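You operate a simulated robot arm through the tools that you are given. There is no shell and no other tool. Be economical: measure what you need, move in short steps, check, and stop when the job is done.

You run a simulated two-armed robot. Do the job below in one go: nothing can be reset, and whatever is moved stays where it is left.

## Task
Put the iron pot marked "TWO" from the drawer cabinet top in the blue mixing bowl and the iron pot that says "three" on the shelf under the counter. Push the sink door by the drawers shut. Fetch the masher and stand it on the dining table top. Open the fridge door. Do these in any order. Set down upright: masher.

It is judged by the outcome, as a careful person would: the job done as asked, and still so three seconds after it is handed in. It fails if anything else is knocked over, pushed out of place, dropped, spilled or broken.

## Robot
Two 7-joint arms with two-finger parallel grippers on one trunk, on a base that drives. Base frame: it is fixed to the floor where the robot stands at the start and does not move with it; the origin is under the middle of the robot, x ahead of it, y to its left, z up. Readings come in mm, rad, newtons and seconds.
The left shoulder is at the start at [50, 168, 1207], the right one opposite. With the tool pointing down near the work surface each hand reaches from about 100 to 340 mm from the robot's upright axis, wherever it stands, measured 20 degrees to its own side. Places, roughly: dining table top [-3200, 1800, 800]; fridge door [-800, -900, 1000]; iron pot [500, -250, 1000]; masher (8x8x19 cm) [-1600, 700, 300]; mixing bowl [500, -500, 1000]; shelf under the counter (62x24 cm) [-1660, -900, 440]; sink door by the drawers [-100, 500, 500]. Payload 1.57 kg a hand.
The tool frame of a hand sits at the grasp point between the pads (the TCP): z along the fingers, y along the line on which they close. The tips reach 30 mm beyond it. Largest opening 80 mm; finger width 17, thickness 12; the body of the gripper, 40 by 82 mm, starts 80 mm behind the TCP.
Orientation is that of the tool frame in the base frame, as a unit quaternion [w, x, y, z]. With the fingers straight down and closing along the base's y, the tool's x points along the base's -x, its y along +y and its z along -z.

## Interface
- The arms move only by the tool move_arm. It takes "left_deltas", "right_deltas" or both (then of equal length, played together; a hand with none holds still); each is a list of rows, each an object (a shift or turn left out is 0, a gripper value left out holds the last) with "translation": the shift along the base's x, y, z in units of 400 mm (1.0 is 400 mm), a list of three; "rotation": the turn, a rotation vector about the base's x, y, z in units of 120 degrees (1.0 is 120 degrees), a list of three; "gripper": the closure, from 0 (fully open) to 1 (shut). In form: [{"translation": [x, y, z], "rotation": [wx, wy, wz], "gripper": gripper}, ...]. A call has 1 to 20 rows; each row is the pose to reach, as a shift and turn from the pose commanded when the call began. A call with a number of a shift or a turn outside -1 to 1 is refused whole. A row lasts 0.2 s, in which the tool goes at most 50 mm and 0.15 rad; a call with a longer step from one row to the next is refused whole, and so is a gripper value outside its range. A pose out of reach is approached as far as the arm can. The call stops where the force on the tool passes 40 N (or 10 N more than at its start, if that is more) or the arm is blocked; 0.2 s more then pass. Each finger travels about 45 mm/s and halts on what it meets, pressing with about 42 N; the grip force reading is that of the motor and also rises with nothing between the fingers. The clock runs only during rows and for 0.2 s after the last one: add rows that repeat a pose to give the fingers time. The reply holds the time, the measured pose of the TCP, the force on the tool along the base axes, the opening and the grip force, in the units named above and with some noise, with the torque about the TCP (base axes, N m) and any sound that the robot's microphone picked up, and new pictures: "pictures" is both (left out), scene, wrist or none (wrist: the cameras of the hands that moved).
- Cameras (640 x 400 px; columns grow to the right, rows downward): "scene" is now at [94.4, -52.4, 1377.7]; the picture's right is [-0.62, -0.78, 0.00], its down [-0.73, 0.58, -0.36] and it looks along [0.28, -0.23, -0.93] (base axes); focal length 214 px, centre (320, 200). "left" rides on the left gripper at [72, 7, -122] in its tool frame; the picture's right is [-0.09, 1.00, 0.00], its down [-0.84, -0.08, -0.54] and it looks along [-0.54, -0.05, 0.84] (tool axes); focal length 238 px, centre (320, 200). "right" rides on the right gripper at [72, -7, -122] in its tool frame; the picture's right is [0.09, 1.00, 0.00], its down [-0.84, 0.08, -0.54] and it looks along [-0.54, 0.05, 0.84] (tool axes); focal length 238 px, centre (320, 200).
- move_column(by): slides the trunk up (or, below 0, down) by that many mm; the arms and the scene camera ride with it, the base frame stays. It gives what a move gives, with no picture.
- roll_base(legs): drives the robot by 1 to 6 legs, each [ahead, left, turn to the left] in mm, mm and rad, along the robot's own axes; the way and the turn of a leg run together, so that a leg with both is an arc; at most 1500 mm and 3.142 rad a leg. The arms and the cameras ride along, it lands a little off, and it stops where it bumps. It gives what a move gives, and a new picture of the scene camera.
- aim_head(pan, tilt): turns the head with the scene camera to pan (to the left, within 1.396 rad either way) and tilt (down, from -0.506 to 1.204), counted from straight ahead of the robot. It gives what a move gives, and a new picture of the scene camera.
- locate(camera, pixels): for up to 12 pixels [column, row] of the newest picture of that camera ("zoom" is the newest enlarged one), the place [x, y, z] in the base frame of the surface seen there, good to about 2 mm, but the place of the scene camera against the robot may be out by one fixed shift of up to 25 mm in any direction. The clock stands still meanwhile.
- zoom(camera, box): a new picture of the part [left, top, right, bottom] of that camera's present view, enlarged. The clock stands still meanwhile.
- job_done(): hands the job in; it is judged then, once.

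Keep the steps short. Do not move on a guess: measure, check each grasp and each placing, and mend mistakes. In all there are 110 turns and 260 pictures (those below and enlarged ones count). Leave the grippers open and the arms clear of the work at the hand-in unless told otherwise, and finish with a single line.

The tools are called as a command line: name --argument value ..., lists and objects as JSON in quotes. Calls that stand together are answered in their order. move_arm: Moves the arms, as the interface text tells. Its arguments: {"type":"object","properties":{"left_deltas":{"type":"array"},"right_deltas":{"type":"array"},"pictures":{"type":"string","enum":["both","scene","wrist","none"]}},"required":[]} The other tools are called the same way: move_column (by) slides the trunk up or down; roll_base (legs) drives the base; aim_head (pan, tilt) turns the head that bears the scene camera; locate (camera, pixels) gives the place of the surface under pixels of a picture; zoom (camera, box) takes an enlarged picture of a part of a camera's view; job_done () hands the job in.

At the start:

```text
t: 0.0
left_eef_pos: [408.6, -43.4, 1134.3]
left_orientation: [0.001, 0.0, 1.0, 0.0]
left_force: [-0.7, -0.4, 0.9]
left_moment: [-0.02, 0.01, -0.01]
left_gripper_width: 80.0
left_grip_force: 0.0
right_eef_pos: [289.9, -413.6, 1145.6]
right_orientation: [0.0, 0.0, 1.0, 0.0]
right_force: [0.1, 1.2, 0.3]
right_moment: [-0.02, 0.0, 0.0]
right_gripper_width: 80.3
right_grip_force: 0.1
trunk travel left (down, up): [-375.0, 68.0]
robot x, y, heading: [-0.5, 1.5, 0.003]
head pan, tilt: [-0.674, 1.201]
```

scene: 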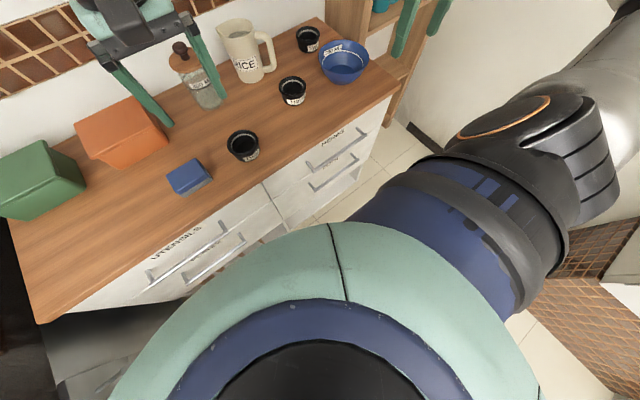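
right: 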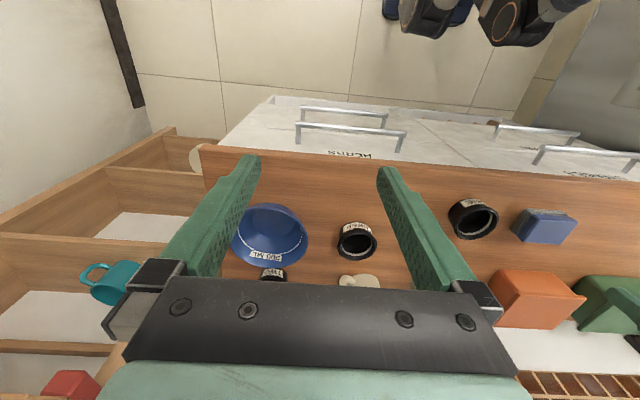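
left: 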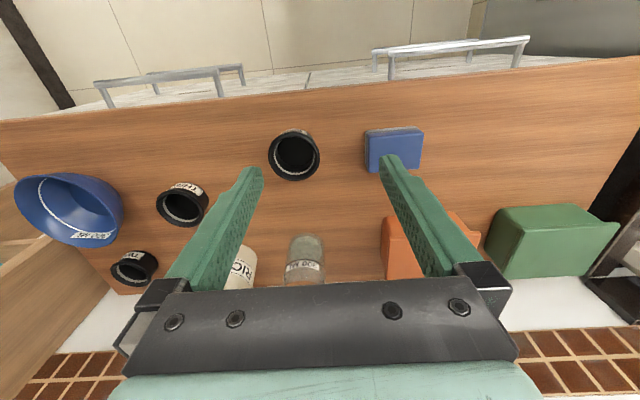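

I see three small black pots on the cabinet top and a blue bowl. I'll enlarge the views to read the labels and locate the pots.

zoom --camera "left" --box '[0, 110, 340, 300]'

zoom --camera "scene" --box '[160, 10, 400, 200]'

locate --camera "left" --pixels '[[293, 134], [297, 180], [270, 155], [319, 157], [183, 190], [180, 228], [158, 207], [207, 205], [135, 256], [115, 268], [158, 268], [85, 205]]'

```text
1.88 times, centred on (170, 205) of left
```

zoom: 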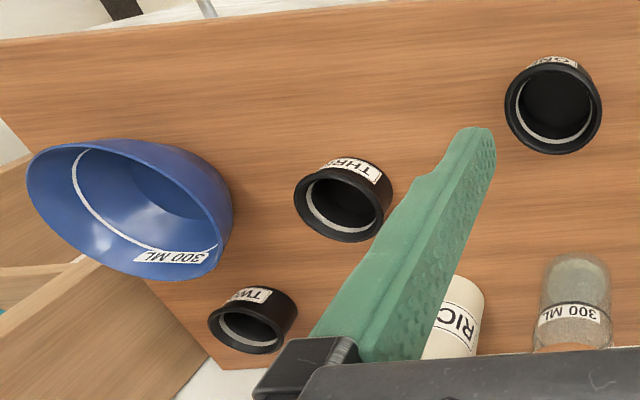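

```text
2.11 times, centred on (280, 105) of scene
```

zoom: 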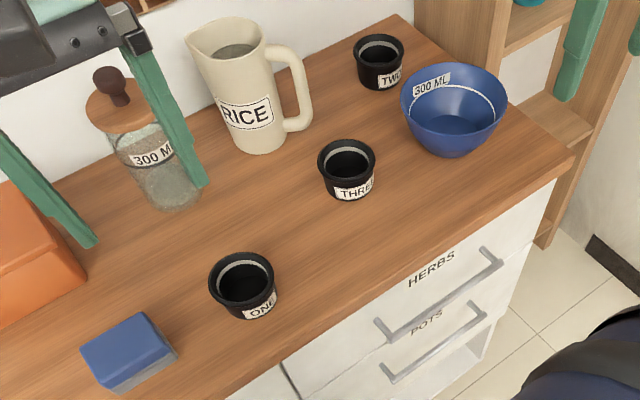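

```text
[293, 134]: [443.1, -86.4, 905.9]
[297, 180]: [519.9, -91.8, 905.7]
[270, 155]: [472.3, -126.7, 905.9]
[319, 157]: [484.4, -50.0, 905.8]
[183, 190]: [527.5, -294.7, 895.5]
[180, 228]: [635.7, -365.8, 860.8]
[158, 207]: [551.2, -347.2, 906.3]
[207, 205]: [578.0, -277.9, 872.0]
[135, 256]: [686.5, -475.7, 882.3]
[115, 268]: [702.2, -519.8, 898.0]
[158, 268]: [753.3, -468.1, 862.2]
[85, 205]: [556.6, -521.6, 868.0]
```

TWO is the pot at the back right beside the bowl, and THREE is the one in front of the pitcher. I'll measure the pot rims, the bowl and the counter edge.

locate --camera "scene" --pixels '[[292, 77], [293, 102], [279, 90], [306, 90], [308, 27], [308, 48], [295, 38], [320, 38], [344, 70], [319, 58], [369, 55], [390, 85]]'

locate --camera "right" --pixels '[[338, 243], [376, 243], [357, 225], [357, 258], [262, 275], [285, 275], [232, 235], [307, 235], [270, 204], [270, 240], [300, 160], [320, 225]]'

zoom --camera "right" --box '[180, 140, 420, 290]'

```text
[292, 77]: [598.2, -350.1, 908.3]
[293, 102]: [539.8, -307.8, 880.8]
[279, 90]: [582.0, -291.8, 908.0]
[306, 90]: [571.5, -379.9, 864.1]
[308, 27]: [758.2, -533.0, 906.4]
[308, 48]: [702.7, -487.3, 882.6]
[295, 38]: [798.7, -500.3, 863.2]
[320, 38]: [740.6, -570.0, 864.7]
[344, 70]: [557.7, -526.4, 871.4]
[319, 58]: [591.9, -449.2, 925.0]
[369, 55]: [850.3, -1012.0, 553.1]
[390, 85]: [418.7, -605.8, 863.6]
```

```text
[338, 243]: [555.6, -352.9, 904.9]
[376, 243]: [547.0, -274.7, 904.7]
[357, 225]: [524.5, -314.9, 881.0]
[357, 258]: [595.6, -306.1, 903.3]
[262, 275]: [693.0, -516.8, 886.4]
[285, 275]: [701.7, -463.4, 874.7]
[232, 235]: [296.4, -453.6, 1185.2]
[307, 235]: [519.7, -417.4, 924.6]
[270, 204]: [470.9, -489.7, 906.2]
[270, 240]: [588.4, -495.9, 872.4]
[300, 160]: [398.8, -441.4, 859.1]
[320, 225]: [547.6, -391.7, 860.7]
```

```text
2.67 times, centred on (300, 215) of right
```

zoom: 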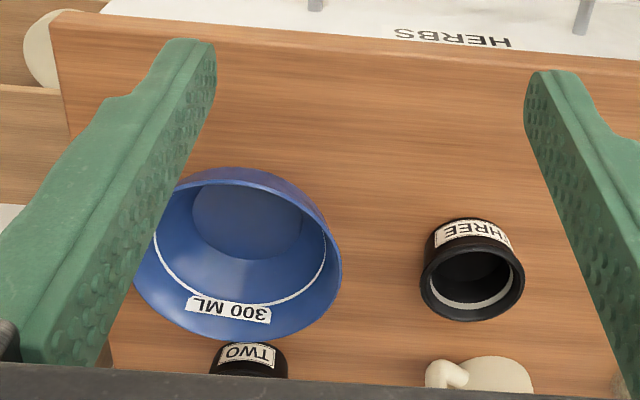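

Rims are about 78 mm across, so I'll pinch a wall with one finger inside. I'll check how high the shelf unit on the right is and how far I am from the front edge before driving.

locate --camera "right" --pixels '[[170, 130], [100, 170], [20, 240], [105, 285], [40, 270], [60, 350], [350, 125], [345, 112], [365, 280], [540, 235], [70, 385], [480, 205]]'

aim_head --pan -0.9 --tilt 0.5

```text
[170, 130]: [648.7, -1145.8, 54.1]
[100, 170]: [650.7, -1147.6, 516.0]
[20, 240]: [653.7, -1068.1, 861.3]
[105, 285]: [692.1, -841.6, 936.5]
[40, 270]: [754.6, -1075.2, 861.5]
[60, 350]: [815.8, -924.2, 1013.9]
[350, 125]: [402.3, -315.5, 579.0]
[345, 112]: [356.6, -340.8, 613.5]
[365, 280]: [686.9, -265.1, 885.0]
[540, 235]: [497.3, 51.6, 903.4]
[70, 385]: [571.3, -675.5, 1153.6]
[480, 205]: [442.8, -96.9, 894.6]
```

```text
t: 1.1
left_eef_pos: [407.9, -44.0, 1134.9]
left_orientation: [0.0, 0.0, 1.0, 0.0]
left_force: [0.7, -0.8, 0.8]
left_moment: [-0.01, 0.04, -0.01]
left_gripper_width: 79.9
left_grip_force: 0.0
right_eef_pos: [290.9, -414.6, 1144.1]
right_orientation: [0.0, 0.0, 1.0, 0.0]
right_force: [-1.0, -0.2, 0.5]
right_moment: [-0.02, 0.03, -0.01]
right_gripper_width: 79.8
right_grip_force: 0.0
trunk travel left (down, up): [-375.0, 68.0]
robot x, y, heading: [-2.8, 0.3, -0.004]
head pan, tilt: [-0.901, 0.499]
```

scene: 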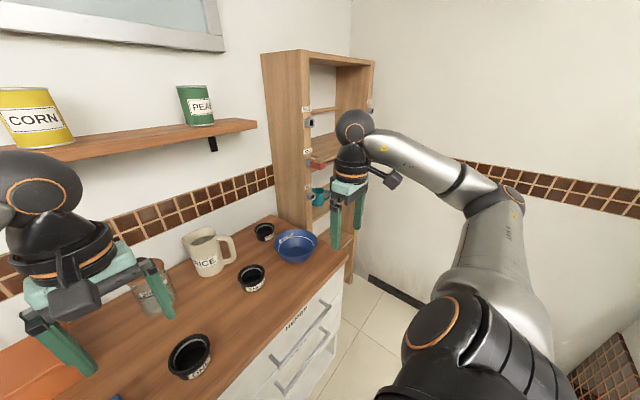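

A tall shelf unit stands to the right of the counter and a wall shelf with cans hangs above it. I'll locate their limits.

locate --camera "scene" --pixels '[[300, 80], [290, 180], [347, 265], [257, 126], [100, 155], [212, 148], [264, 224], [264, 240], [296, 231], [205, 230], [251, 266], [251, 288]]'

aim_head --pan -0.9 --tilt 1.2

```text
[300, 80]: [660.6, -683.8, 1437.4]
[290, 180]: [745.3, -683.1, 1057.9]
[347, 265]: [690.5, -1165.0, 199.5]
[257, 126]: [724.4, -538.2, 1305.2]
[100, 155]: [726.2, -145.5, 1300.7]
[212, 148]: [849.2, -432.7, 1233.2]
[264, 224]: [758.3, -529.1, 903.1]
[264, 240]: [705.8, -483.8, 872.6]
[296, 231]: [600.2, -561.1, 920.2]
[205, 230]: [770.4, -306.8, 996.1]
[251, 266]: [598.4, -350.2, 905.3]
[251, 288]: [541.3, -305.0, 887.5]
```

```text
t: 2.1
left_eef_pos: [408.1, -43.5, 1133.6]
left_orientation: [0.0, 0.001, 1.0, 0.0]
left_force: [-0.3, 0.6, 1.1]
left_moment: [0.0, 0.0, 0.02]
left_gripper_width: 79.6
left_grip_force: 0.0
right_eef_pos: [289.5, -412.8, 1145.5]
right_orientation: [0.0, 0.0, 1.0, 0.0]
right_force: [-0.1, 0.4, 0.0]
right_moment: [-0.03, 0.0, -0.02]
right_gripper_width: 80.0
right_grip_force: 0.0
trunk travel left (down, up): [-375.0, 68.0]
robot x, y, heading: [0.4, -0.1, 0.003]
head pan, tilt: [-0.901, 1.201]
```

scene: 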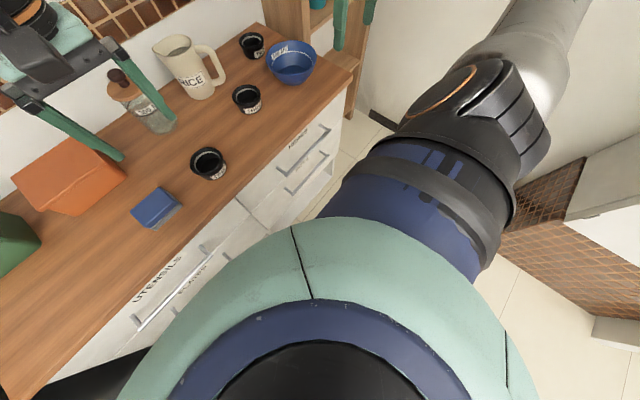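

Pot TWO is around (715, -500) and the wall shelf edge is at z≈1290, so there's room below it. I'll test the right arm's reach by moving to over the pots at z≈1100.

move_arm --right_deltas '[{"translation": [0.12, 0, 0]}, {"translation": [0.24, 0, 0]}, {"translation": [0.36, 0, 0]}, {"translation": [0.48, 0, 0]}, {"translation": [0.6, -0.02, 0]}, {"translation": [0.7, -0.04, 0]}, {"translation": [0.75, -0.06, 0]}, {"translation": [0.75, -0.06, 0]}]' --pictures "both"

```text
t: 3.9
left_eef_pos: [408.7, -43.8, 1134.8]
left_orientation: [0.001, 0.0, 1.0, 0.001]
left_force: [-0.5, -0.1, -0.1]
left_moment: [0.0, -0.04, 0.02]
left_gripper_width: 80.2
left_grip_force: 0.0
right_eef_pos: [541.9, -402.4, 1138.2]
right_orientation: [0.001, 0.0, 1.0, -0.001]
right_force: [-0.4, -0.6, 0.3]
right_moment: [-0.01, -0.01, 0.0]
right_gripper_width: 80.0
right_grip_force: 0.0
right hand out of reach, approached as far as the arm can: row 5, 6, 7, 8
trunk travel left (down, up): [-375.0, 68.0]
robot x, y, heading: [-1.9, -1.7, 0.001]
head pan, tilt: [-0.901, 1.201]
```

scene: 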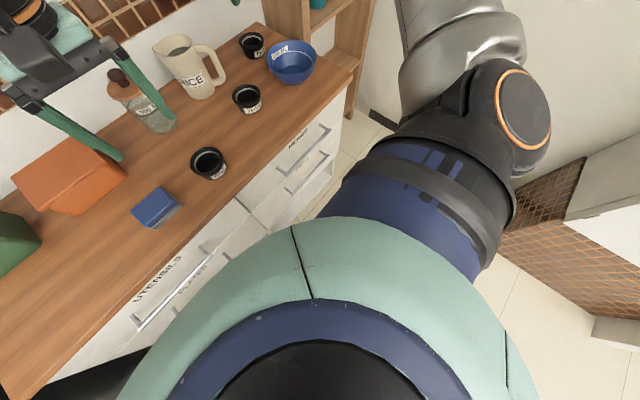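
right: 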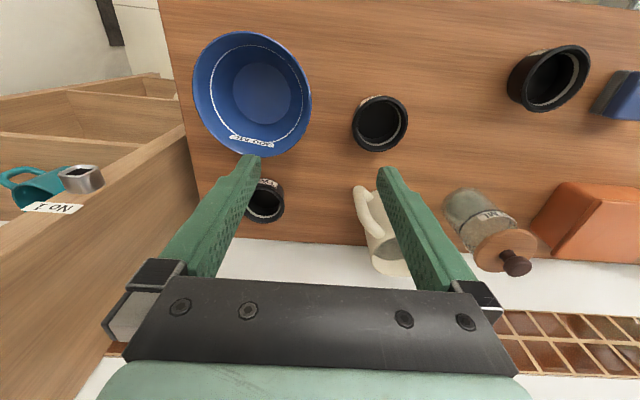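

The arm gives out at x≈542, so the base must come closer. I'll pull the left arm back to the left first, then drive ahead and right in small legs.

move_arm --left_deltas '[{"translation": [-0.05, 0.11, 0]}, {"translation": [-0.1, 0.22, 0]}, {"translation": [-0.15, 0.33, 0]}, {"translation": [-0.2, 0.44, 0]}, {"translation": [-0.25, 0.55, 0]}]' --right_deltas '[{"translation": [-0.1, 0, 0]}, {"translation": [-0.2, 0, 0]}, {"translation": [-0.3, 0, 0]}, {"translation": [-0.3, 0, 0]}, {"translation": [-0.3, 0, 0]}]' --pictures "none"

roll_base --legs '[[0, -180, 0], [120, 0, 0]]'

```text
t: 5.1
left_eef_pos: [307.4, 177.9, 1134.2]
left_orientation: [0.0, -0.001, 1.0, 0.001]
left_force: [-0.2, 0.2, 0.2]
left_moment: [-0.04, -0.02, -0.02]
left_gripper_width: 80.0
left_grip_force: 0.2
right_eef_pos: [421.2, -402.2, 1138.6]
right_orientation: [0.001, 0.0, 1.0, 0.0]
right_force: [-0.3, -0.4, 0.2]
right_moment: [0.01, 0.0, -0.03]
right_gripper_width: 80.1
right_grip_force: 0.0
trunk travel left (down, up): [-375.0, 68.0]
robot x, y, heading: [3.0, 0.7, -0.0]
head pan, tilt: [-0.901, 1.201]
```

```text
t: 8.2
left_eef_pos: [430.6, -4.9, 1132.8]
left_orientation: [0.0, 0.0, 1.0, 0.001]
left_force: [1.0, -0.9, 0.1]
left_moment: [-0.02, 0.04, -0.04]
left_gripper_width: 79.7
left_grip_force: 0.1
right_eef_pos: [545.6, -584.8, 1135.9]
right_orientation: [-0.001, 0.0, 1.0, 0.0]
right_force: [-0.2, -0.3, 0.6]
right_moment: [0.03, 0.01, 0.02]
right_gripper_width: 79.9
right_grip_force: 0.1
trunk travel left (down, up): [-375.0, 68.0]
robot x, y, heading: [123.3, -183.8, 0.0]
head pan, tilt: [-0.901, 1.201]
```

scene: 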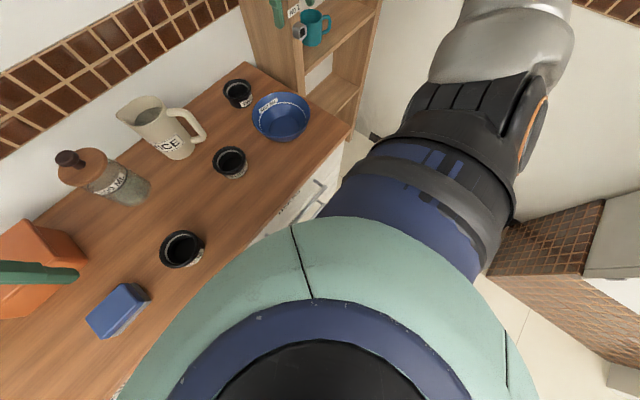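

Drove fine, no bump. Now I'll move the right hand towards pot TWO, high, and look with the wrist camera.

move_arm --right_deltas '[{"translation": [0.05, 0.11, 0]}, {"translation": [0.1, 0.22, 0]}, {"translation": [0.2, 0.25, 0]}, {"translation": [0.28, 0.25, -0.08]}, {"translation": [0.33, 0.25, -0.18]}, {"translation": [0.33, 0.25, -0.18]}]' --pictures "wrist"

```text
t: 9.6
left_eef_pos: [429.2, -5.8, 1133.6]
left_orientation: [0.0, 0.0, 1.0, 0.0]
left_force: [-0.9, 0.5, -0.9]
left_moment: [-0.03, -0.06, 0.02]
left_gripper_width: 80.3
left_grip_force: 0.1
right_eef_pos: [676.3, -486.5, 1066.3]
right_orientation: [0.001, 0.0, 1.0, 0.0]
right_force: [-0.5, -0.5, 0.5]
right_moment: [0.04, 0.01, 0.0]
right_gripper_width: 80.1
right_grip_force: 0.0
trunk travel left (down, up): [-375.0, 68.0]
robot x, y, heading: [120.1, -183.9, -0.001]
head pan, tilt: [-0.901, 1.201]
```

right: 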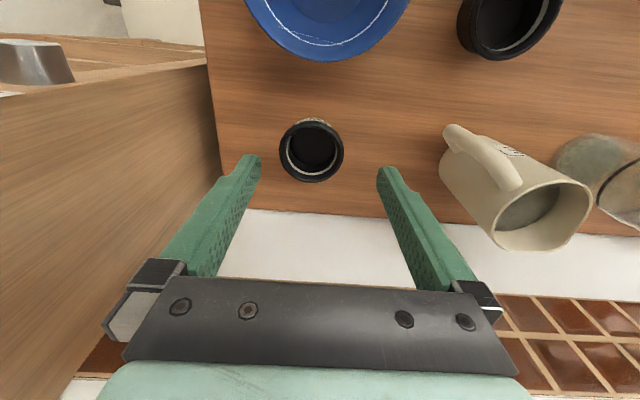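

Pot TWO is in view at (312,150). I'll measure its rim, the pitcher handle, and the bowl.

locate --camera "right" --pixels '[[281, 150], [342, 150], [312, 122], [312, 181], [312, 152], [374, 150], [448, 132], [510, 185], [335, 61], [262, 20], [400, 20], [230, 165]]'

zoom --camera "right" --box '[240, 100, 400, 200]'

```text
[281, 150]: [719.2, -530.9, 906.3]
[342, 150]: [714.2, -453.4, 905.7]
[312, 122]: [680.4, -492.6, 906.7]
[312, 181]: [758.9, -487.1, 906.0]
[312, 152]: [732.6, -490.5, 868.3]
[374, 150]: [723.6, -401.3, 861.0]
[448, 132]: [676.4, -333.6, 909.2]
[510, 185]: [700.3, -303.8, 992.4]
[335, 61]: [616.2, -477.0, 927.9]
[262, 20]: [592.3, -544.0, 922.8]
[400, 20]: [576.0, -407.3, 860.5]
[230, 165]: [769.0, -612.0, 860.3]
```

```text
4.00 times, centred on (320, 150) of right
```

zoom: 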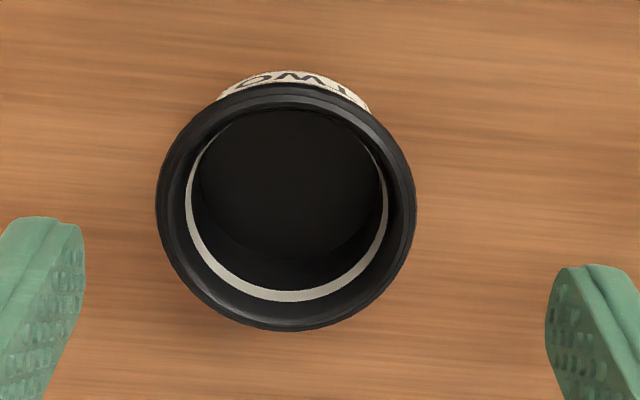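

TWO's centre is (719,-491), rim z 906, outer radius 39. I'll pinch its +y wall: go to (719,-453) at z 960 first.

move_arm --right_deltas '[{"translation": [0.06, 0.05, -0.05]}, {"translation": [0.105, 0.084, -0.11]}, {"translation": [0.105, 0.084, -0.2]}, {"translation": [0.105, 0.084, -0.265]}, {"translation": [0.105, 0.084, -0.265]}]' --pictures "wrist"

```text
t: 10.8
left_eef_pos: [430.4, -5.8, 1134.1]
left_orientation: [0.0, 0.001, 1.0, 0.0]
left_force: [0.6, -0.7, -0.6]
left_moment: [-0.03, 0.03, 0.02]
left_gripper_width: 79.8
left_grip_force: 0.1
right_eef_pos: [662.5, -472.4, 984.5]
right_orientation: [0.001, 0.0, 1.0, 0.001]
right_force: [-0.1, 0.1, -0.4]
right_moment: [0.01, -0.02, 0.01]
right_gripper_width: 80.0
right_grip_force: 0.1
right hand out of reach, approached as far as the arm can: row 1, 2, 3, 4, 5
trunk travel left (down, up): [-375.0, 68.0]
robot x, y, heading: [123.8, -179.9, -0.005]
head pan, tilt: [-0.901, 1.201]
```

right: 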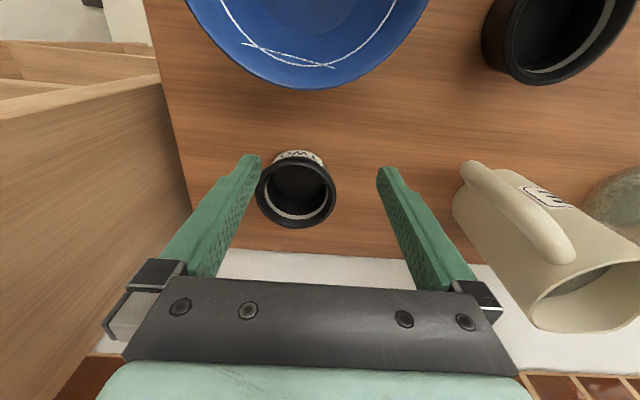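

Reach shrinks as the hand goes lower, so I'll raise the hand, lower the trunk by 170, and come 60 closer.

move_arm --right_deltas '[{"translation": [0, 0.0, 0.05]}, {"translation": [0, 0.0, 0.15]}, {"translation": [-0.05, 0, 0.25]}, {"translation": [-0.05, 0.0, 0.35]}, {"translation": [-0.05, 0, 0.47]}, {"translation": [-0.05, 0, 0.47]}]' --pictures "none"

move_column --by -170

roll_base --legs '[[60, 0, 0]]'

```text
t: 12.2
left_eef_pos: [430.2, -4.6, 1134.0]
left_orientation: [-0.002, 0.0, 1.0, 0.0]
left_force: [0.5, 0.0, 0.5]
left_moment: [-0.03, 0.01, 0.01]
left_gripper_width: 80.0
left_grip_force: 0.1
right_eef_pos: [643.0, -473.1, 1173.5]
right_orientation: [0.0, 0.0, 1.0, 0.001]
right_force: [0.2, 0.0, 0.1]
right_moment: [-0.01, -0.01, 0.0]
right_gripper_width: 79.9
right_grip_force: 0.0
trunk travel left (down, up): [-375.0, 68.0]
robot x, y, heading: [126.4, -178.9, 0.004]
head pan, tilt: [-0.901, 1.201]
```

```text
t: 14.1
left_eef_pos: [429.8, -6.4, 963.5]
left_orientation: [0.0, 0.0, 1.0, 0.0]
left_force: [1.2, 0.4, 0.4]
left_moment: [0.0, 0.06, -0.01]
left_gripper_width: 79.9
left_grip_force: 0.1
right_eef_pos: [643.7, -472.5, 1002.5]
right_orientation: [0.0, 0.0, 1.0, 0.0]
right_force: [0.0, 0.1, -0.3]
right_moment: [0.0, 0.02, -0.03]
right_gripper_width: 80.0
right_grip_force: 0.0
trunk travel left (down, up): [-205.0, 238.0]
robot x, y, heading: [120.2, -180.0, 0.003]
head pan, tilt: [-0.901, 1.201]
```

```text
t: 14.8
left_eef_pos: [430.1, -5.5, 964.1]
left_orientation: [0.0, 0.0, 1.0, 0.001]
left_force: [0.1, 0.6, -0.4]
left_moment: [0.02, 0.0, 0.02]
left_gripper_width: 80.0
left_grip_force: 0.0
right_eef_pos: [644.1, -473.1, 1002.2]
right_orientation: [0.001, 0.001, 1.0, 0.0]
right_force: [-0.7, 0.0, 0.0]
right_moment: [0.01, -0.02, 0.0]
right_gripper_width: 80.1
right_grip_force: 0.1
trunk travel left (down, up): [-205.0, 238.0]
robot x, y, heading: [123.3, -178.9, 0.001]
head pan, tilt: [-0.901, 1.201]
stopped in leg 1: the robot was blocked; the commanded pose is now the measured one
```

scene: 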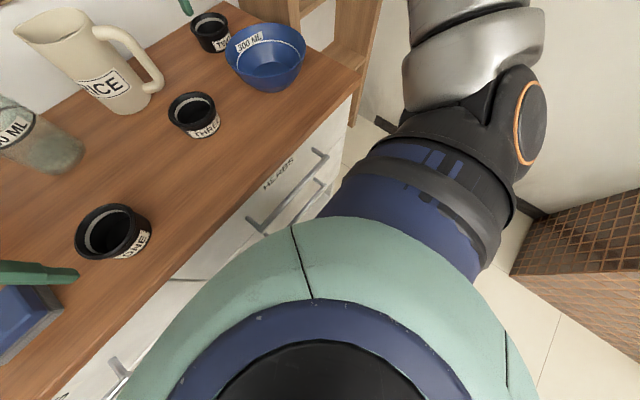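

The base stops at x≈123 (drawer front). I'll raise the left hand, back off a little and turn left 0.3 to bring the right shoulder forward.

move_arm --left_deltas '[{"translation": [0, 0, 0.1]}, {"translation": [0, 0, 0.2]}, {"translation": [-0.05, 0, 0.3]}, {"translation": [-0.1, 0, 0.4]}]' --right_deltas '[{"translation": [0, 0.1, 0]}, {"translation": [0, 0.1, 0.08]}, {"translation": [0, 0.1, 0.08]}, {"translation": [0, 0.1, 0.08]}]' --pictures "none"

roll_base --legs '[[-20, 0, 0], [0, 0, 0.3]]'

```text
t: 15.8
left_eef_pos: [389.1, -5.1, 1123.3]
left_orientation: [-0.001, 0.0, 1.0, -0.001]
left_force: [-0.1, -0.2, 0.8]
left_moment: [0.01, -0.03, -0.02]
left_gripper_width: 80.2
left_grip_force: 0.1
right_eef_pos: [642.2, -433.3, 1036.0]
right_orientation: [0.002, 0.002, 1.0, 0.001]
right_force: [0.1, -0.3, -0.4]
right_moment: [0.0, -0.04, 0.01]
right_gripper_width: 80.1
right_grip_force: 0.1
trunk travel left (down, up): [-205.0, 238.0]
robot x, y, heading: [122.7, -181.2, -0.007]
head pan, tilt: [-0.901, 1.201]
```

```text
t: 17.6
left_eef_pos: [305.4, 67.3, 1123.1]
left_orientation: [0.0, -0.15, 0.989, 0.0]
left_force: [0.1, 0.3, 0.1]
left_moment: [0.01, 0.0, -0.02]
left_gripper_width: 80.3
left_grip_force: 0.1
right_eef_pos: [673.9, -268.9, 1034.7]
right_orientation: [0.001, -0.148, 0.989, 0.001]
right_force: [0.5, -0.2, 0.1]
right_moment: [0.03, 0.0, -0.01]
right_gripper_width: 80.2
right_grip_force: 0.0
trunk travel left (down, up): [-205.0, 238.0]
robot x, y, heading: [104.6, -183.7, 0.294]
head pan, tilt: [-0.901, 1.201]
```

scene: 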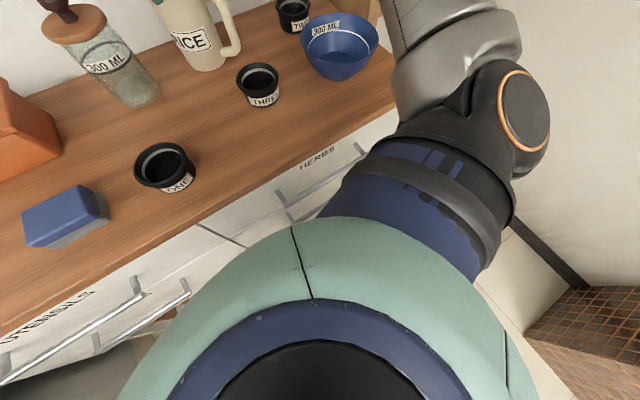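

Hand is now at (674,-269), just above the pitcher's level. I'll lift slightly and travel back to pot TWO, keeping this 17° yaw.

move_arm --right_deltas '[{"translation": [-0.05, -0.02, 0.05]}, {"translation": [-0.05, -0.13, 0.05]}, {"translation": [-0.05, -0.25, 0.05]}, {"translation": [0, -0.36, 0.0]}, {"translation": [0.05, -0.4675, -0.05]}, {"translation": [0.085, -0.4675, -0.13]}, {"translation": [0.085, -0.4675, -0.1875]}, {"translation": [0.085, -0.4675, -0.1875]}]' --pictures "wrist"

```text
refused: row 4 steps farther than a row can; nothing moved
```

move_arm --right_deltas '[{"translation": [-0.05, -0.02, 0.05]}, {"translation": [-0.05, -0.13, 0.05]}, {"translation": [-0.05, -0.25, 0.05]}, {"translation": [-0.02, -0.36, 0.02]}, {"translation": [0.03, -0.44, -0.03]}, {"translation": [0.07, -0.4675, -0.1]}, {"translation": [0.085, -0.4675, -0.1875]}, {"translation": [0.085, -0.4675, -0.1875]}]' --pictures "wrist"

```text
t: 19.4
left_eef_pos: [306.2, 66.8, 1122.6]
left_orientation: [0.0, -0.15, 0.989, 0.0]
left_force: [-0.6, 0.0, 0.4]
left_moment: [-0.01, 0.02, 0.01]
left_gripper_width: 79.9
left_grip_force: 0.1
right_eef_pos: [708.1, -455.2, 960.4]
right_orientation: [0.001, -0.148, 0.989, 0.002]
right_force: [-0.6, 0.1, 0.9]
right_moment: [-0.02, 0.0, -0.03]
right_gripper_width: 80.1
right_grip_force: 0.0
trunk travel left (down, up): [-205.0, 238.0]
robot x, y, heading: [101.4, -183.6, 0.297]
head pan, tilt: [-0.901, 1.201]
```

right: 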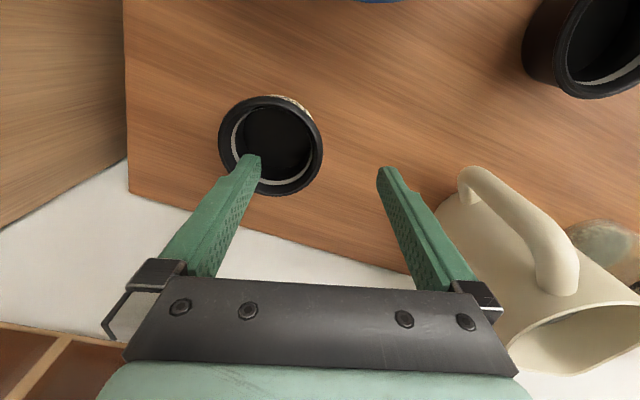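

Well placed: left finger over the pot's inside, right finger outside. I'll narrow to 60 mm and descend to TCP z≈912.

move_arm --right_deltas '[{"translation": [0, 0, 0], "gripper": 0.25}, {"translation": [0, 0, -0.04], "gripper": 0.25}, {"translation": [0, 0, -0.08], "gripper": 0.25}, {"translation": [0, 0, -0.12], "gripper": 0.25}, {"translation": [0, 0, -0.12], "gripper": 0.25}]' --pictures "wrist"

```text
t: 20.6
left_eef_pos: [306.7, 65.9, 1124.7]
left_orientation: [0.0, -0.149, 0.989, 0.0]
left_force: [-0.5, 0.3, -0.7]
left_moment: [-0.02, 0.02, 0.04]
left_gripper_width: 79.9
left_grip_force: 0.1
right_eef_pos: [707.5, -457.1, 912.1]
right_orientation: [0.002, -0.147, 0.989, 0.0]
right_force: [0.0, -0.3, 0.7]
right_moment: [0.03, 0.01, 0.01]
right_gripper_width: 59.9
right_grip_force: 0.0
trunk travel left (down, up): [-205.0, 238.0]
robot x, y, heading: [105.4, -181.4, 0.304]
head pan, tilt: [-0.901, 1.201]
```

right: 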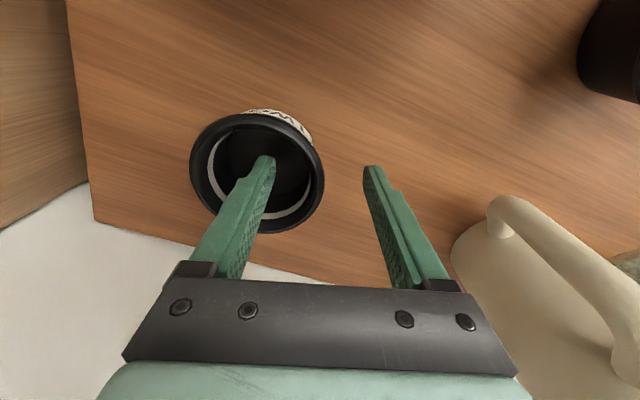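

The inner finger is inside the pot. Closing on the wall, then lifting a little to check.

move_arm --right_deltas '[{"gripper": 1}, {"gripper": 1}, {"gripper": 1}, {"gripper": 1}, {"gripper": 1}, {"gripper": 1}, {"translation": [0, 0, 0.04], "gripper": 1}, {"translation": [0, 0, 0.08], "gripper": 1}, {"translation": [0, 0, 0.12], "gripper": 1}]' --pictures "wrist"

```text
t: 22.6
left_eef_pos: [306.5, 66.1, 1124.1]
left_orientation: [0.0, -0.15, 0.989, 0.0]
left_force: [-0.1, -0.6, 0.2]
left_moment: [0.01, -0.03, -0.01]
left_gripper_width: 79.8
left_grip_force: 0.0
right_eef_pos: [707.3, -457.1, 959.8]
right_orientation: [0.0, -0.148, 0.989, 0.001]
right_force: [-0.1, -0.5, -2.2]
right_moment: [0.06, 0.02, -0.02]
right_gripper_width: 3.4
right_grip_force: 24.3
trunk travel left (down, up): [-205.0, 238.0]
robot x, y, heading: [100.2, -183.1, 0.298]
head pan, tilt: [-0.901, 1.201]
```

right: 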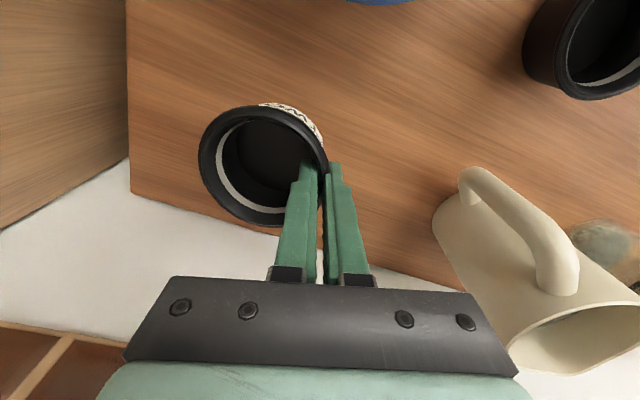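

Held (about 2 N). Lift to 1020 and bring the hand back over the bowl's near side to see the bowl.

move_arm --right_deltas '[{"translation": [0, 0, 0.1]}, {"translation": [0, 0, 0.17]}, {"translation": [-0.1, 0, 0.17]}, {"translation": [-0.2, 0, 0.17]}, {"translation": [-0.3, 0.0, 0.17]}, {"translation": [-0.4, 0.0, 0.17]}, {"translation": [-0.4, 0.0, 0.17]}]' --pictures "both"

```text
t: 24.2
left_eef_pos: [305.7, 67.4, 1123.0]
left_orientation: [0.0, -0.149, 0.989, 0.0]
left_force: [0.2, 0.0, -1.2]
left_moment: [-0.04, -0.02, -0.02]
left_gripper_width: 79.9
left_grip_force: 0.1
right_eef_pos: [546.6, -456.2, 1027.8]
right_orientation: [0.001, -0.148, 0.989, 0.002]
right_force: [-0.5, -0.1, -2.4]
right_moment: [0.07, 0.05, 0.01]
right_gripper_width: 3.6
right_grip_force: 24.5
right hand out of reach, approached as far as the arm can: row 2
trunk travel left (down, up): [-205.0, 238.0]
robot x, y, heading: [102.7, -182.6, 0.299]
head pan, tilt: [-0.901, 1.201]
```

scene: 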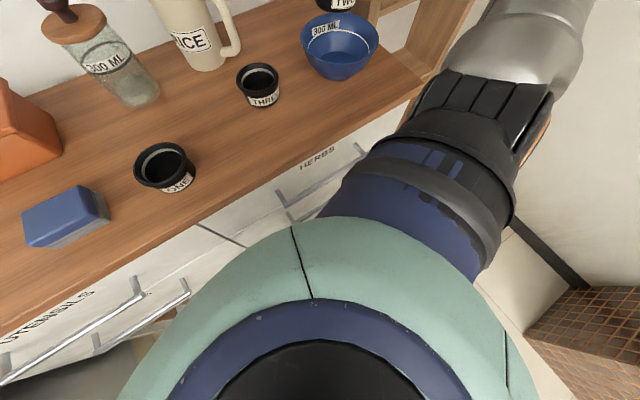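
right: 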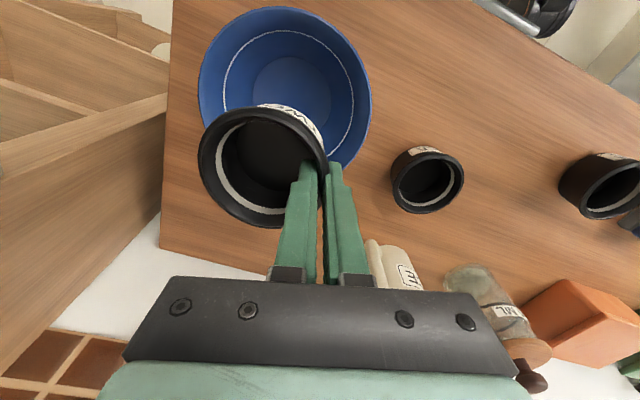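

Bowl is fully visible. I'll measure its rim and floor, and pot THREE too.

locate --camera "right" --pixels '[[284, 9], [200, 80], [371, 95], [225, 32], [345, 35], [352, 150], [285, 80], [255, 90], [325, 95], [428, 150], [393, 180], [463, 180]]'

zoom --camera "right" --box '[180, 0, 400, 240]'

```text
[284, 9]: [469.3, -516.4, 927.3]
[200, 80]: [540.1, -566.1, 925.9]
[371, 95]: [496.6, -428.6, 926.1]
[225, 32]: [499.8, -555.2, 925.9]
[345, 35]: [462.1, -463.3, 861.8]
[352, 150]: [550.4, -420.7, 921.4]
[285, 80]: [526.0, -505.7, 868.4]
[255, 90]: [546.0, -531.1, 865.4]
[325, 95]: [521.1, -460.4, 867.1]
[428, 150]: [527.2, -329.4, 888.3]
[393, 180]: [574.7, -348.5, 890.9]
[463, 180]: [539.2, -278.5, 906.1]
```

```text
1.67 times, centred on (290, 120) of right
```

zoom: 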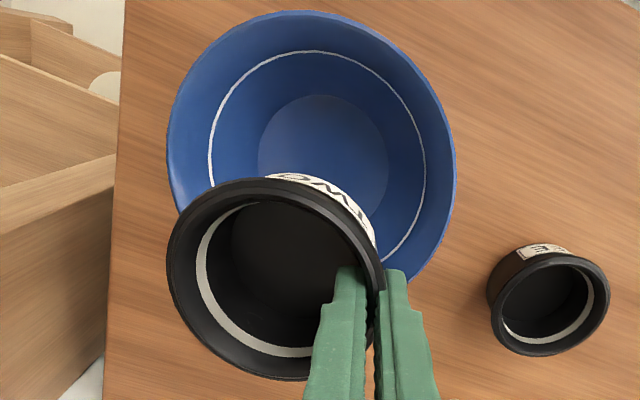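

Bowl centre (541,-491), rim radius 76, floor z≈866. With the pot's offset, TCP must be at (529.5,-456). I'll go there and down to z 935.

move_arm --right_deltas '[{"translation": [-0.0425, 0, 0]}, {"translation": [-0.0425, 0, -0.08]}, {"translation": [-0.0425, 0, -0.16]}, {"translation": [-0.0425, 0.0, -0.23]}, {"translation": [-0.0425, 0.0, -0.23]}]' --pictures "both"

```text
t: 25.4
left_eef_pos: [306.7, 65.8, 1124.4]
left_orientation: [0.001, -0.149, 0.989, 0.0]
left_force: [0.1, -0.4, -0.9]
left_moment: [-0.02, -0.02, 0.03]
left_gripper_width: 80.1
left_grip_force: 0.1
right_eef_pos: [530.6, -454.6, 935.5]
right_orientation: [0.001, -0.148, 0.989, 0.001]
right_force: [-0.8, 1.0, -1.5]
right_moment: [0.03, 0.04, -0.01]
right_gripper_width: 3.6
right_grip_force: 24.1
trunk travel left (down, up): [-205.0, 238.0]
robot x, y, heading: [103.4, -184.5, 0.296]
head pan, tilt: [-0.901, 1.201]
```

scene: 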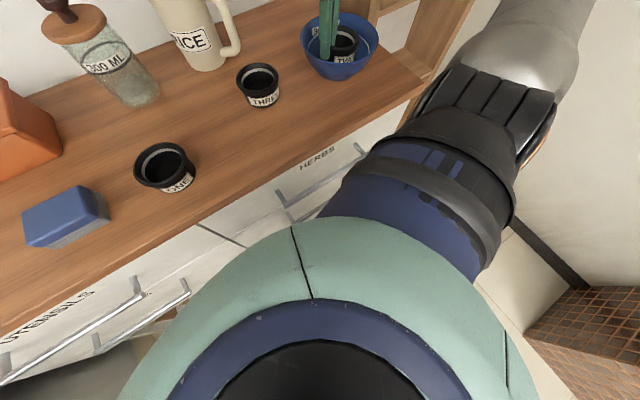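
right: 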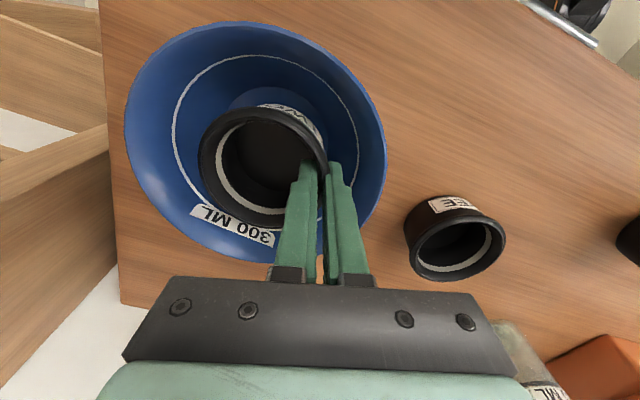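

Centred over the bowl's bottom. Lowering in small steps to 921, then checking force.

move_arm --right_deltas '[{"translation": [0, 0, -0.015]}, {"translation": [0, 0, -0.03]}, {"translation": [0, 0, -0.035]}, {"translation": [0, 0, -0.035]}]' --pictures "none"

move_arm --right_deltas '[{"translation": [0, 0, -0.004]}, {"translation": [0, 0, -0.008]}, {"translation": [0, 0, -0.008]}]' --pictures "wrist"

```text
t: 26.4
left_eef_pos: [306.0, 66.6, 1123.5]
left_orientation: [0.0, -0.149, 0.989, -0.001]
left_force: [-1.5, 0.0, -0.9]
left_moment: [-0.01, -0.01, 0.02]
left_gripper_width: 79.9
left_grip_force: 0.1
right_eef_pos: [531.6, -456.5, 922.3]
right_orientation: [0.003, -0.148, 0.989, 0.001]
right_force: [-1.0, 0.0, 4.6]
right_moment: [-0.25, -0.05, 0.01]
right_gripper_width: 3.4
right_grip_force: 24.4
trunk travel left (down, up): [-205.0, 238.0]
robot x, y, heading: [101.3, -181.1, 0.3]
head pan, tilt: [-0.901, 1.201]
```

```text
t: 27.2
left_eef_pos: [305.1, 66.6, 1123.5]
left_orientation: [0.0, -0.149, 0.989, 0.001]
left_force: [0.1, 0.5, 0.3]
left_moment: [0.01, -0.01, 0.03]
left_gripper_width: 80.0
left_grip_force: 0.1
right_eef_pos: [530.7, -454.7, 919.9]
right_orientation: [0.003, -0.149, 0.989, 0.001]
right_force: [-1.5, 5.1, 13.0]
right_moment: [-0.54, -0.13, 0.02]
right_gripper_width: 4.0
right_grip_force: 24.7
trunk travel left (down, up): [-205.0, 238.0]
robot x, y, heading: [104.8, -183.6, 0.299]
head pan, tilt: [-0.901, 1.201]
```

right: 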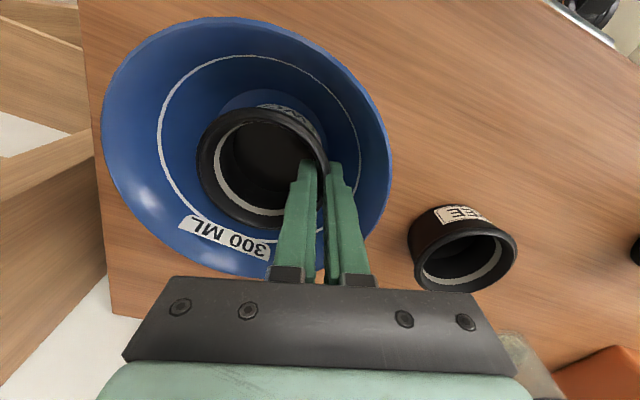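

The pot is resting (13 N up). I'll ease up 1 mm, open the fingers slightly, then lift out.

move_arm --right_deltas '[{"translation": [0, 0, 0.004]}, {"translation": [0, 0, 0.004], "gripper": 0.85}, {"translation": [0, 0, 0.004], "gripper": 0.83}, {"translation": [0, 0, 0.004], "gripper": 0.83}, {"translation": [0, 0, 0.04], "gripper": 0.83}, {"translation": [0, 0, 0.1], "gripper": 0.8}, {"translation": [0, 0, 0.2], "gripper": 0.5}]' --pictures "wrist"

```text
t: 28.8
left_eef_pos: [306.3, 66.2, 1123.0]
left_orientation: [-0.001, -0.149, 0.989, 0.0]
left_force: [-0.1, -0.3, 0.6]
left_moment: [0.01, 0.04, 0.02]
left_gripper_width: 79.9
left_grip_force: 0.0
right_eef_pos: [530.1, -454.8, 998.3]
right_orientation: [0.001, -0.147, 0.989, 0.001]
right_force: [-0.3, 0.6, 0.5]
right_moment: [0.05, 0.01, -0.02]
right_gripper_width: 40.0
right_grip_force: 0.0
trunk travel left (down, up): [-205.0, 238.0]
robot x, y, heading: [101.8, -177.8, 0.301]
head pan, tilt: [-0.901, 1.201]
```

right: 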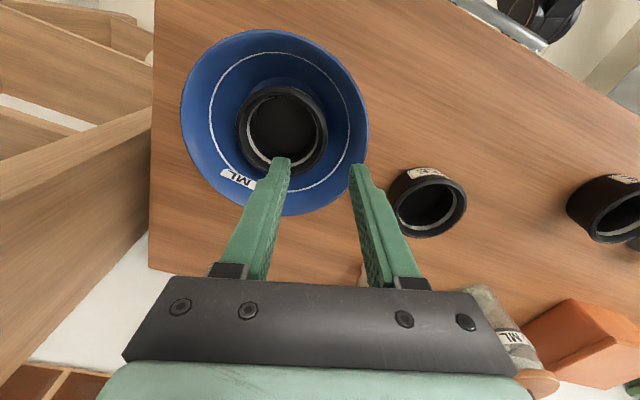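

TWO sits flat in the bowl. Now measure pot THREE's rim.

locate --camera "right" --pixels '[[395, 207], [466, 205], [430, 177], [430, 235], [243, 120], [326, 130], [283, 88], [275, 170]]'

```text
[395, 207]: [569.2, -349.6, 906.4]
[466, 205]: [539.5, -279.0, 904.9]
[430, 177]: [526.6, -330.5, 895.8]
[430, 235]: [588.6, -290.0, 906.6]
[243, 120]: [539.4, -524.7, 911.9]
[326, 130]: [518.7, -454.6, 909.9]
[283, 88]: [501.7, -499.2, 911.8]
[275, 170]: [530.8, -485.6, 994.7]
```

THREE's centre is (554,-314). Moving to (544,-279) at z≈960, opening to 60 mm.

move_arm --right_deltas '[{"translation": [0, 0.11, 0.02], "gripper": 0.25}, {"translation": [0.01, 0.22, 0.02], "gripper": 0.25}, {"translation": [0.02, 0.33, 0], "gripper": 0.25}, {"translation": [0.034, 0.439, -0.05], "gripper": 0.25}, {"translation": [0.034, 0.439, -0.1], "gripper": 0.25}, {"translation": [0.034, 0.439, -0.1], "gripper": 0.25}]' --pictures "wrist"

```text
t: 30.2
left_eef_pos: [305.2, 66.6, 1124.1]
left_orientation: [0.0, -0.15, 0.989, 0.0]
left_force: [0.2, -0.6, 0.0]
left_moment: [0.01, -0.03, 0.0]
left_gripper_width: 80.1
left_grip_force: 0.0
right_eef_pos: [545.2, -280.3, 958.2]
right_orientation: [0.001, -0.148, 0.989, 0.001]
right_force: [0.0, -0.1, -0.4]
right_moment: [-0.03, -0.02, -0.05]
right_gripper_width: 59.8
right_grip_force: 0.1
trunk travel left (down, up): [-205.0, 238.0]
robot x, y, heading: [105.0, -178.4, 0.299]
head pan, tilt: [-0.901, 1.201]
```

right: 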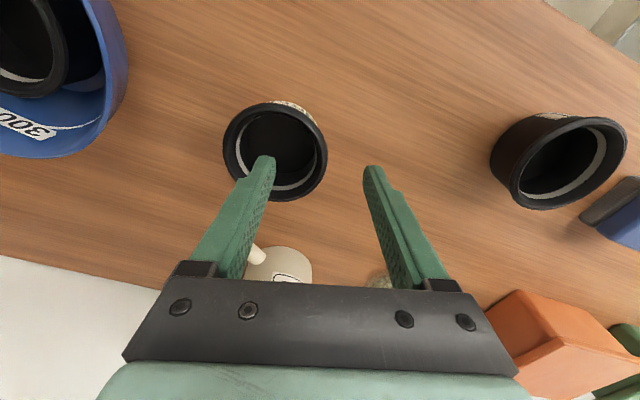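

Aligned as before. Descend to 911, close, and lift.

move_arm --right_deltas '[{"translation": [0, 0, -0.06]}, {"translation": [0, 0, -0.117]}, {"translation": [0, 0, -0.117]}, {"translation": [0, 0, -0.117], "gripper": 1}, {"translation": [0, 0, -0.117], "gripper": 1}, {"translation": [0, 0, -0.117], "gripper": 1}, {"translation": [0, 0, -0.117], "gripper": 1}, {"translation": [0, 0, -0.117], "gripper": 1}, {"translation": [0, 0, -0.117], "gripper": 1}, {"translation": [0, 0, -0.117], "gripper": 1}, {"translation": [0, 0, -0.06], "gripper": 1}, {"translation": [0, 0, 0.04], "gripper": 1}, {"translation": [0, 0, 0.14], "gripper": 1}, {"translation": [0, 0, 0.25], "gripper": 1}]' --pictures "wrist"

```text
t: 33.2
left_eef_pos: [307.2, 66.6, 1122.9]
left_orientation: [0.0, -0.15, 0.989, -0.001]
left_force: [-0.1, 0.3, 0.3]
left_moment: [0.0, 0.01, -0.01]
left_gripper_width: 80.0
left_grip_force: 0.0
right_eef_pos: [543.6, -280.7, 1058.9]
right_orientation: [0.001, -0.149, 0.989, 0.002]
right_force: [0.5, 0.0, -1.7]
right_moment: [0.04, 0.0, 0.0]
right_gripper_width: 3.5
right_grip_force: 24.6
trunk travel left (down, up): [-205.0, 238.0]
robot x, y, heading: [103.7, -181.1, 0.295]
head pan, tilt: [-0.901, 1.201]
```

right: 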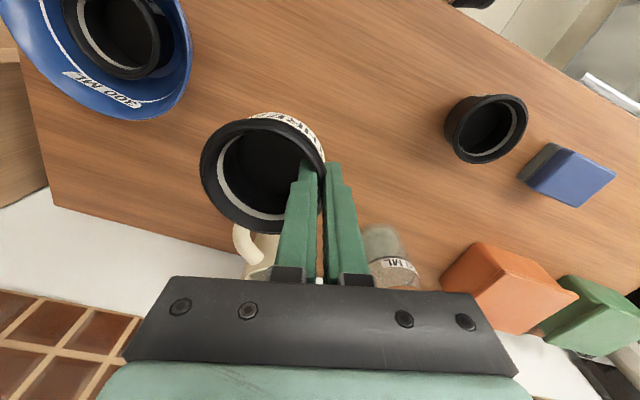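

THREE is held. I'll draw it in towards me, then back the base off and look around.

move_arm --right_deltas '[{"translation": [-0.11, 0, 0]}, {"translation": [-0.22, 0, 0]}, {"translation": [-0.33, -0.02, 0]}, {"translation": [-0.4, -0.06, 0]}]' --pictures "none"

roll_base --legs '[[-300, 0, 0], [0, 0, -0.3]]'

aim_head --pan 1.2 --tilt 0.5

aim_head --pan -1.39 --tilt 0.4

```text
t: 34.2
left_eef_pos: [306.1, 66.3, 1124.3]
left_orientation: [-0.001, -0.149, 0.989, 0.001]
left_force: [0.0, 0.6, 0.2]
left_moment: [-0.04, -0.01, 0.03]
left_gripper_width: 80.0
left_grip_force: 0.0
right_eef_pos: [385.0, -305.3, 1057.3]
right_orientation: [0.001, -0.147, 0.989, 0.002]
right_force: [0.7, 0.6, -0.7]
right_moment: [0.03, 0.02, -0.03]
right_gripper_width: 3.5
right_grip_force: 24.6
trunk travel left (down, up): [-205.0, 238.0]
robot x, y, heading: [103.4, -181.7, 0.296]
head pan, tilt: [-0.901, 1.201]
```

```text
t: 37.2
left_eef_pos: [83.4, -91.8, 1122.5]
left_orientation: [0.0, -0.002, 1.0, 0.0]
left_force: [0.1, 0.3, -0.5]
left_moment: [-0.01, -0.01, 0.03]
left_gripper_width: 80.0
left_grip_force: 0.1
right_eef_pos: [48.2, -469.8, 1057.8]
right_orientation: [0.002, 0.0, 1.0, 0.001]
right_force: [-0.2, 0.3, -2.0]
right_moment: [0.09, 0.0, 0.0]
right_gripper_width: 3.5
right_grip_force: 24.5
trunk travel left (down, up): [-205.0, 238.0]
robot x, y, heading: [-182.9, -268.0, 0.004]
head pan, tilt: [-0.901, 1.201]
```

scene: 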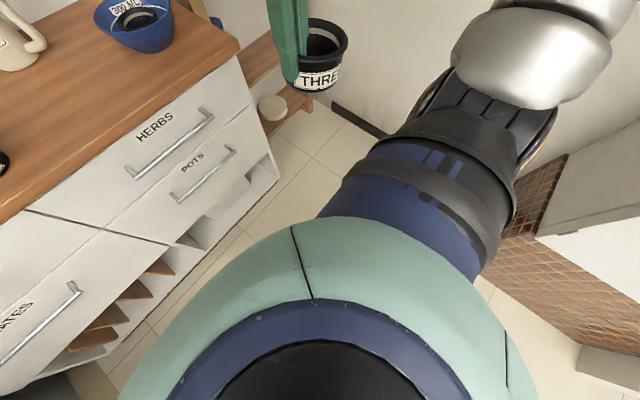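

```text
t: 39.2
left_eef_pos: [83.3, -93.4, 1124.0]
left_orientation: [0.0, -0.001, 1.0, 0.0]
left_force: [-0.6, -0.1, 0.4]
left_moment: [-0.01, -0.04, 0.01]
left_gripper_width: 79.9
left_grip_force: 0.0
right_eef_pos: [49.5, -470.6, 1059.2]
right_orientation: [0.001, 0.0, 1.0, 0.001]
right_force: [-0.2, -0.5, -1.5]
right_moment: [0.08, -0.03, 0.0]
right_gripper_width: 3.5
right_grip_force: 24.4
trunk travel left (down, up): [-205.0, 238.0]
robot x, y, heading: [-188.0, -271.7, -0.0]
head pan, tilt: [1.201, 0.499]
```

scene: 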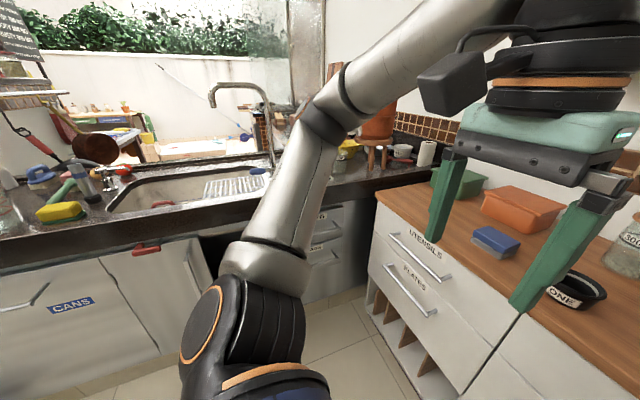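

```text
t: 41.6
left_eef_pos: [82.7, -93.3, 1123.4]
left_orientation: [0.0, -0.001, 1.0, 0.0]
left_force: [-0.7, 1.2, 0.1]
left_moment: [-0.02, 0.0, 0.02]
left_gripper_width: 80.0
left_grip_force: 0.1
right_eef_pos: [49.0, -471.7, 1058.9]
right_orientation: [0.001, 0.0, 1.0, 0.001]
right_force: [-0.2, 0.3, -1.6]
right_moment: [0.08, 0.0, -0.01]
right_gripper_width: 3.4
right_grip_force: 24.5
trunk travel left (down, up): [-205.0, 238.0]
robot x, y, heading: [-188.3, -271.0, 0.001]
head pan, tilt: [-1.389, 0.4]
```

scene: 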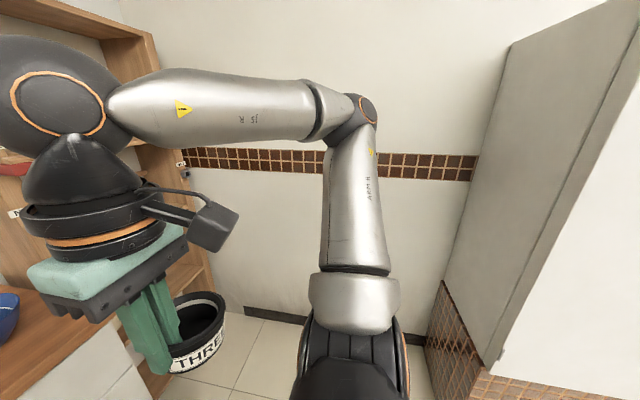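

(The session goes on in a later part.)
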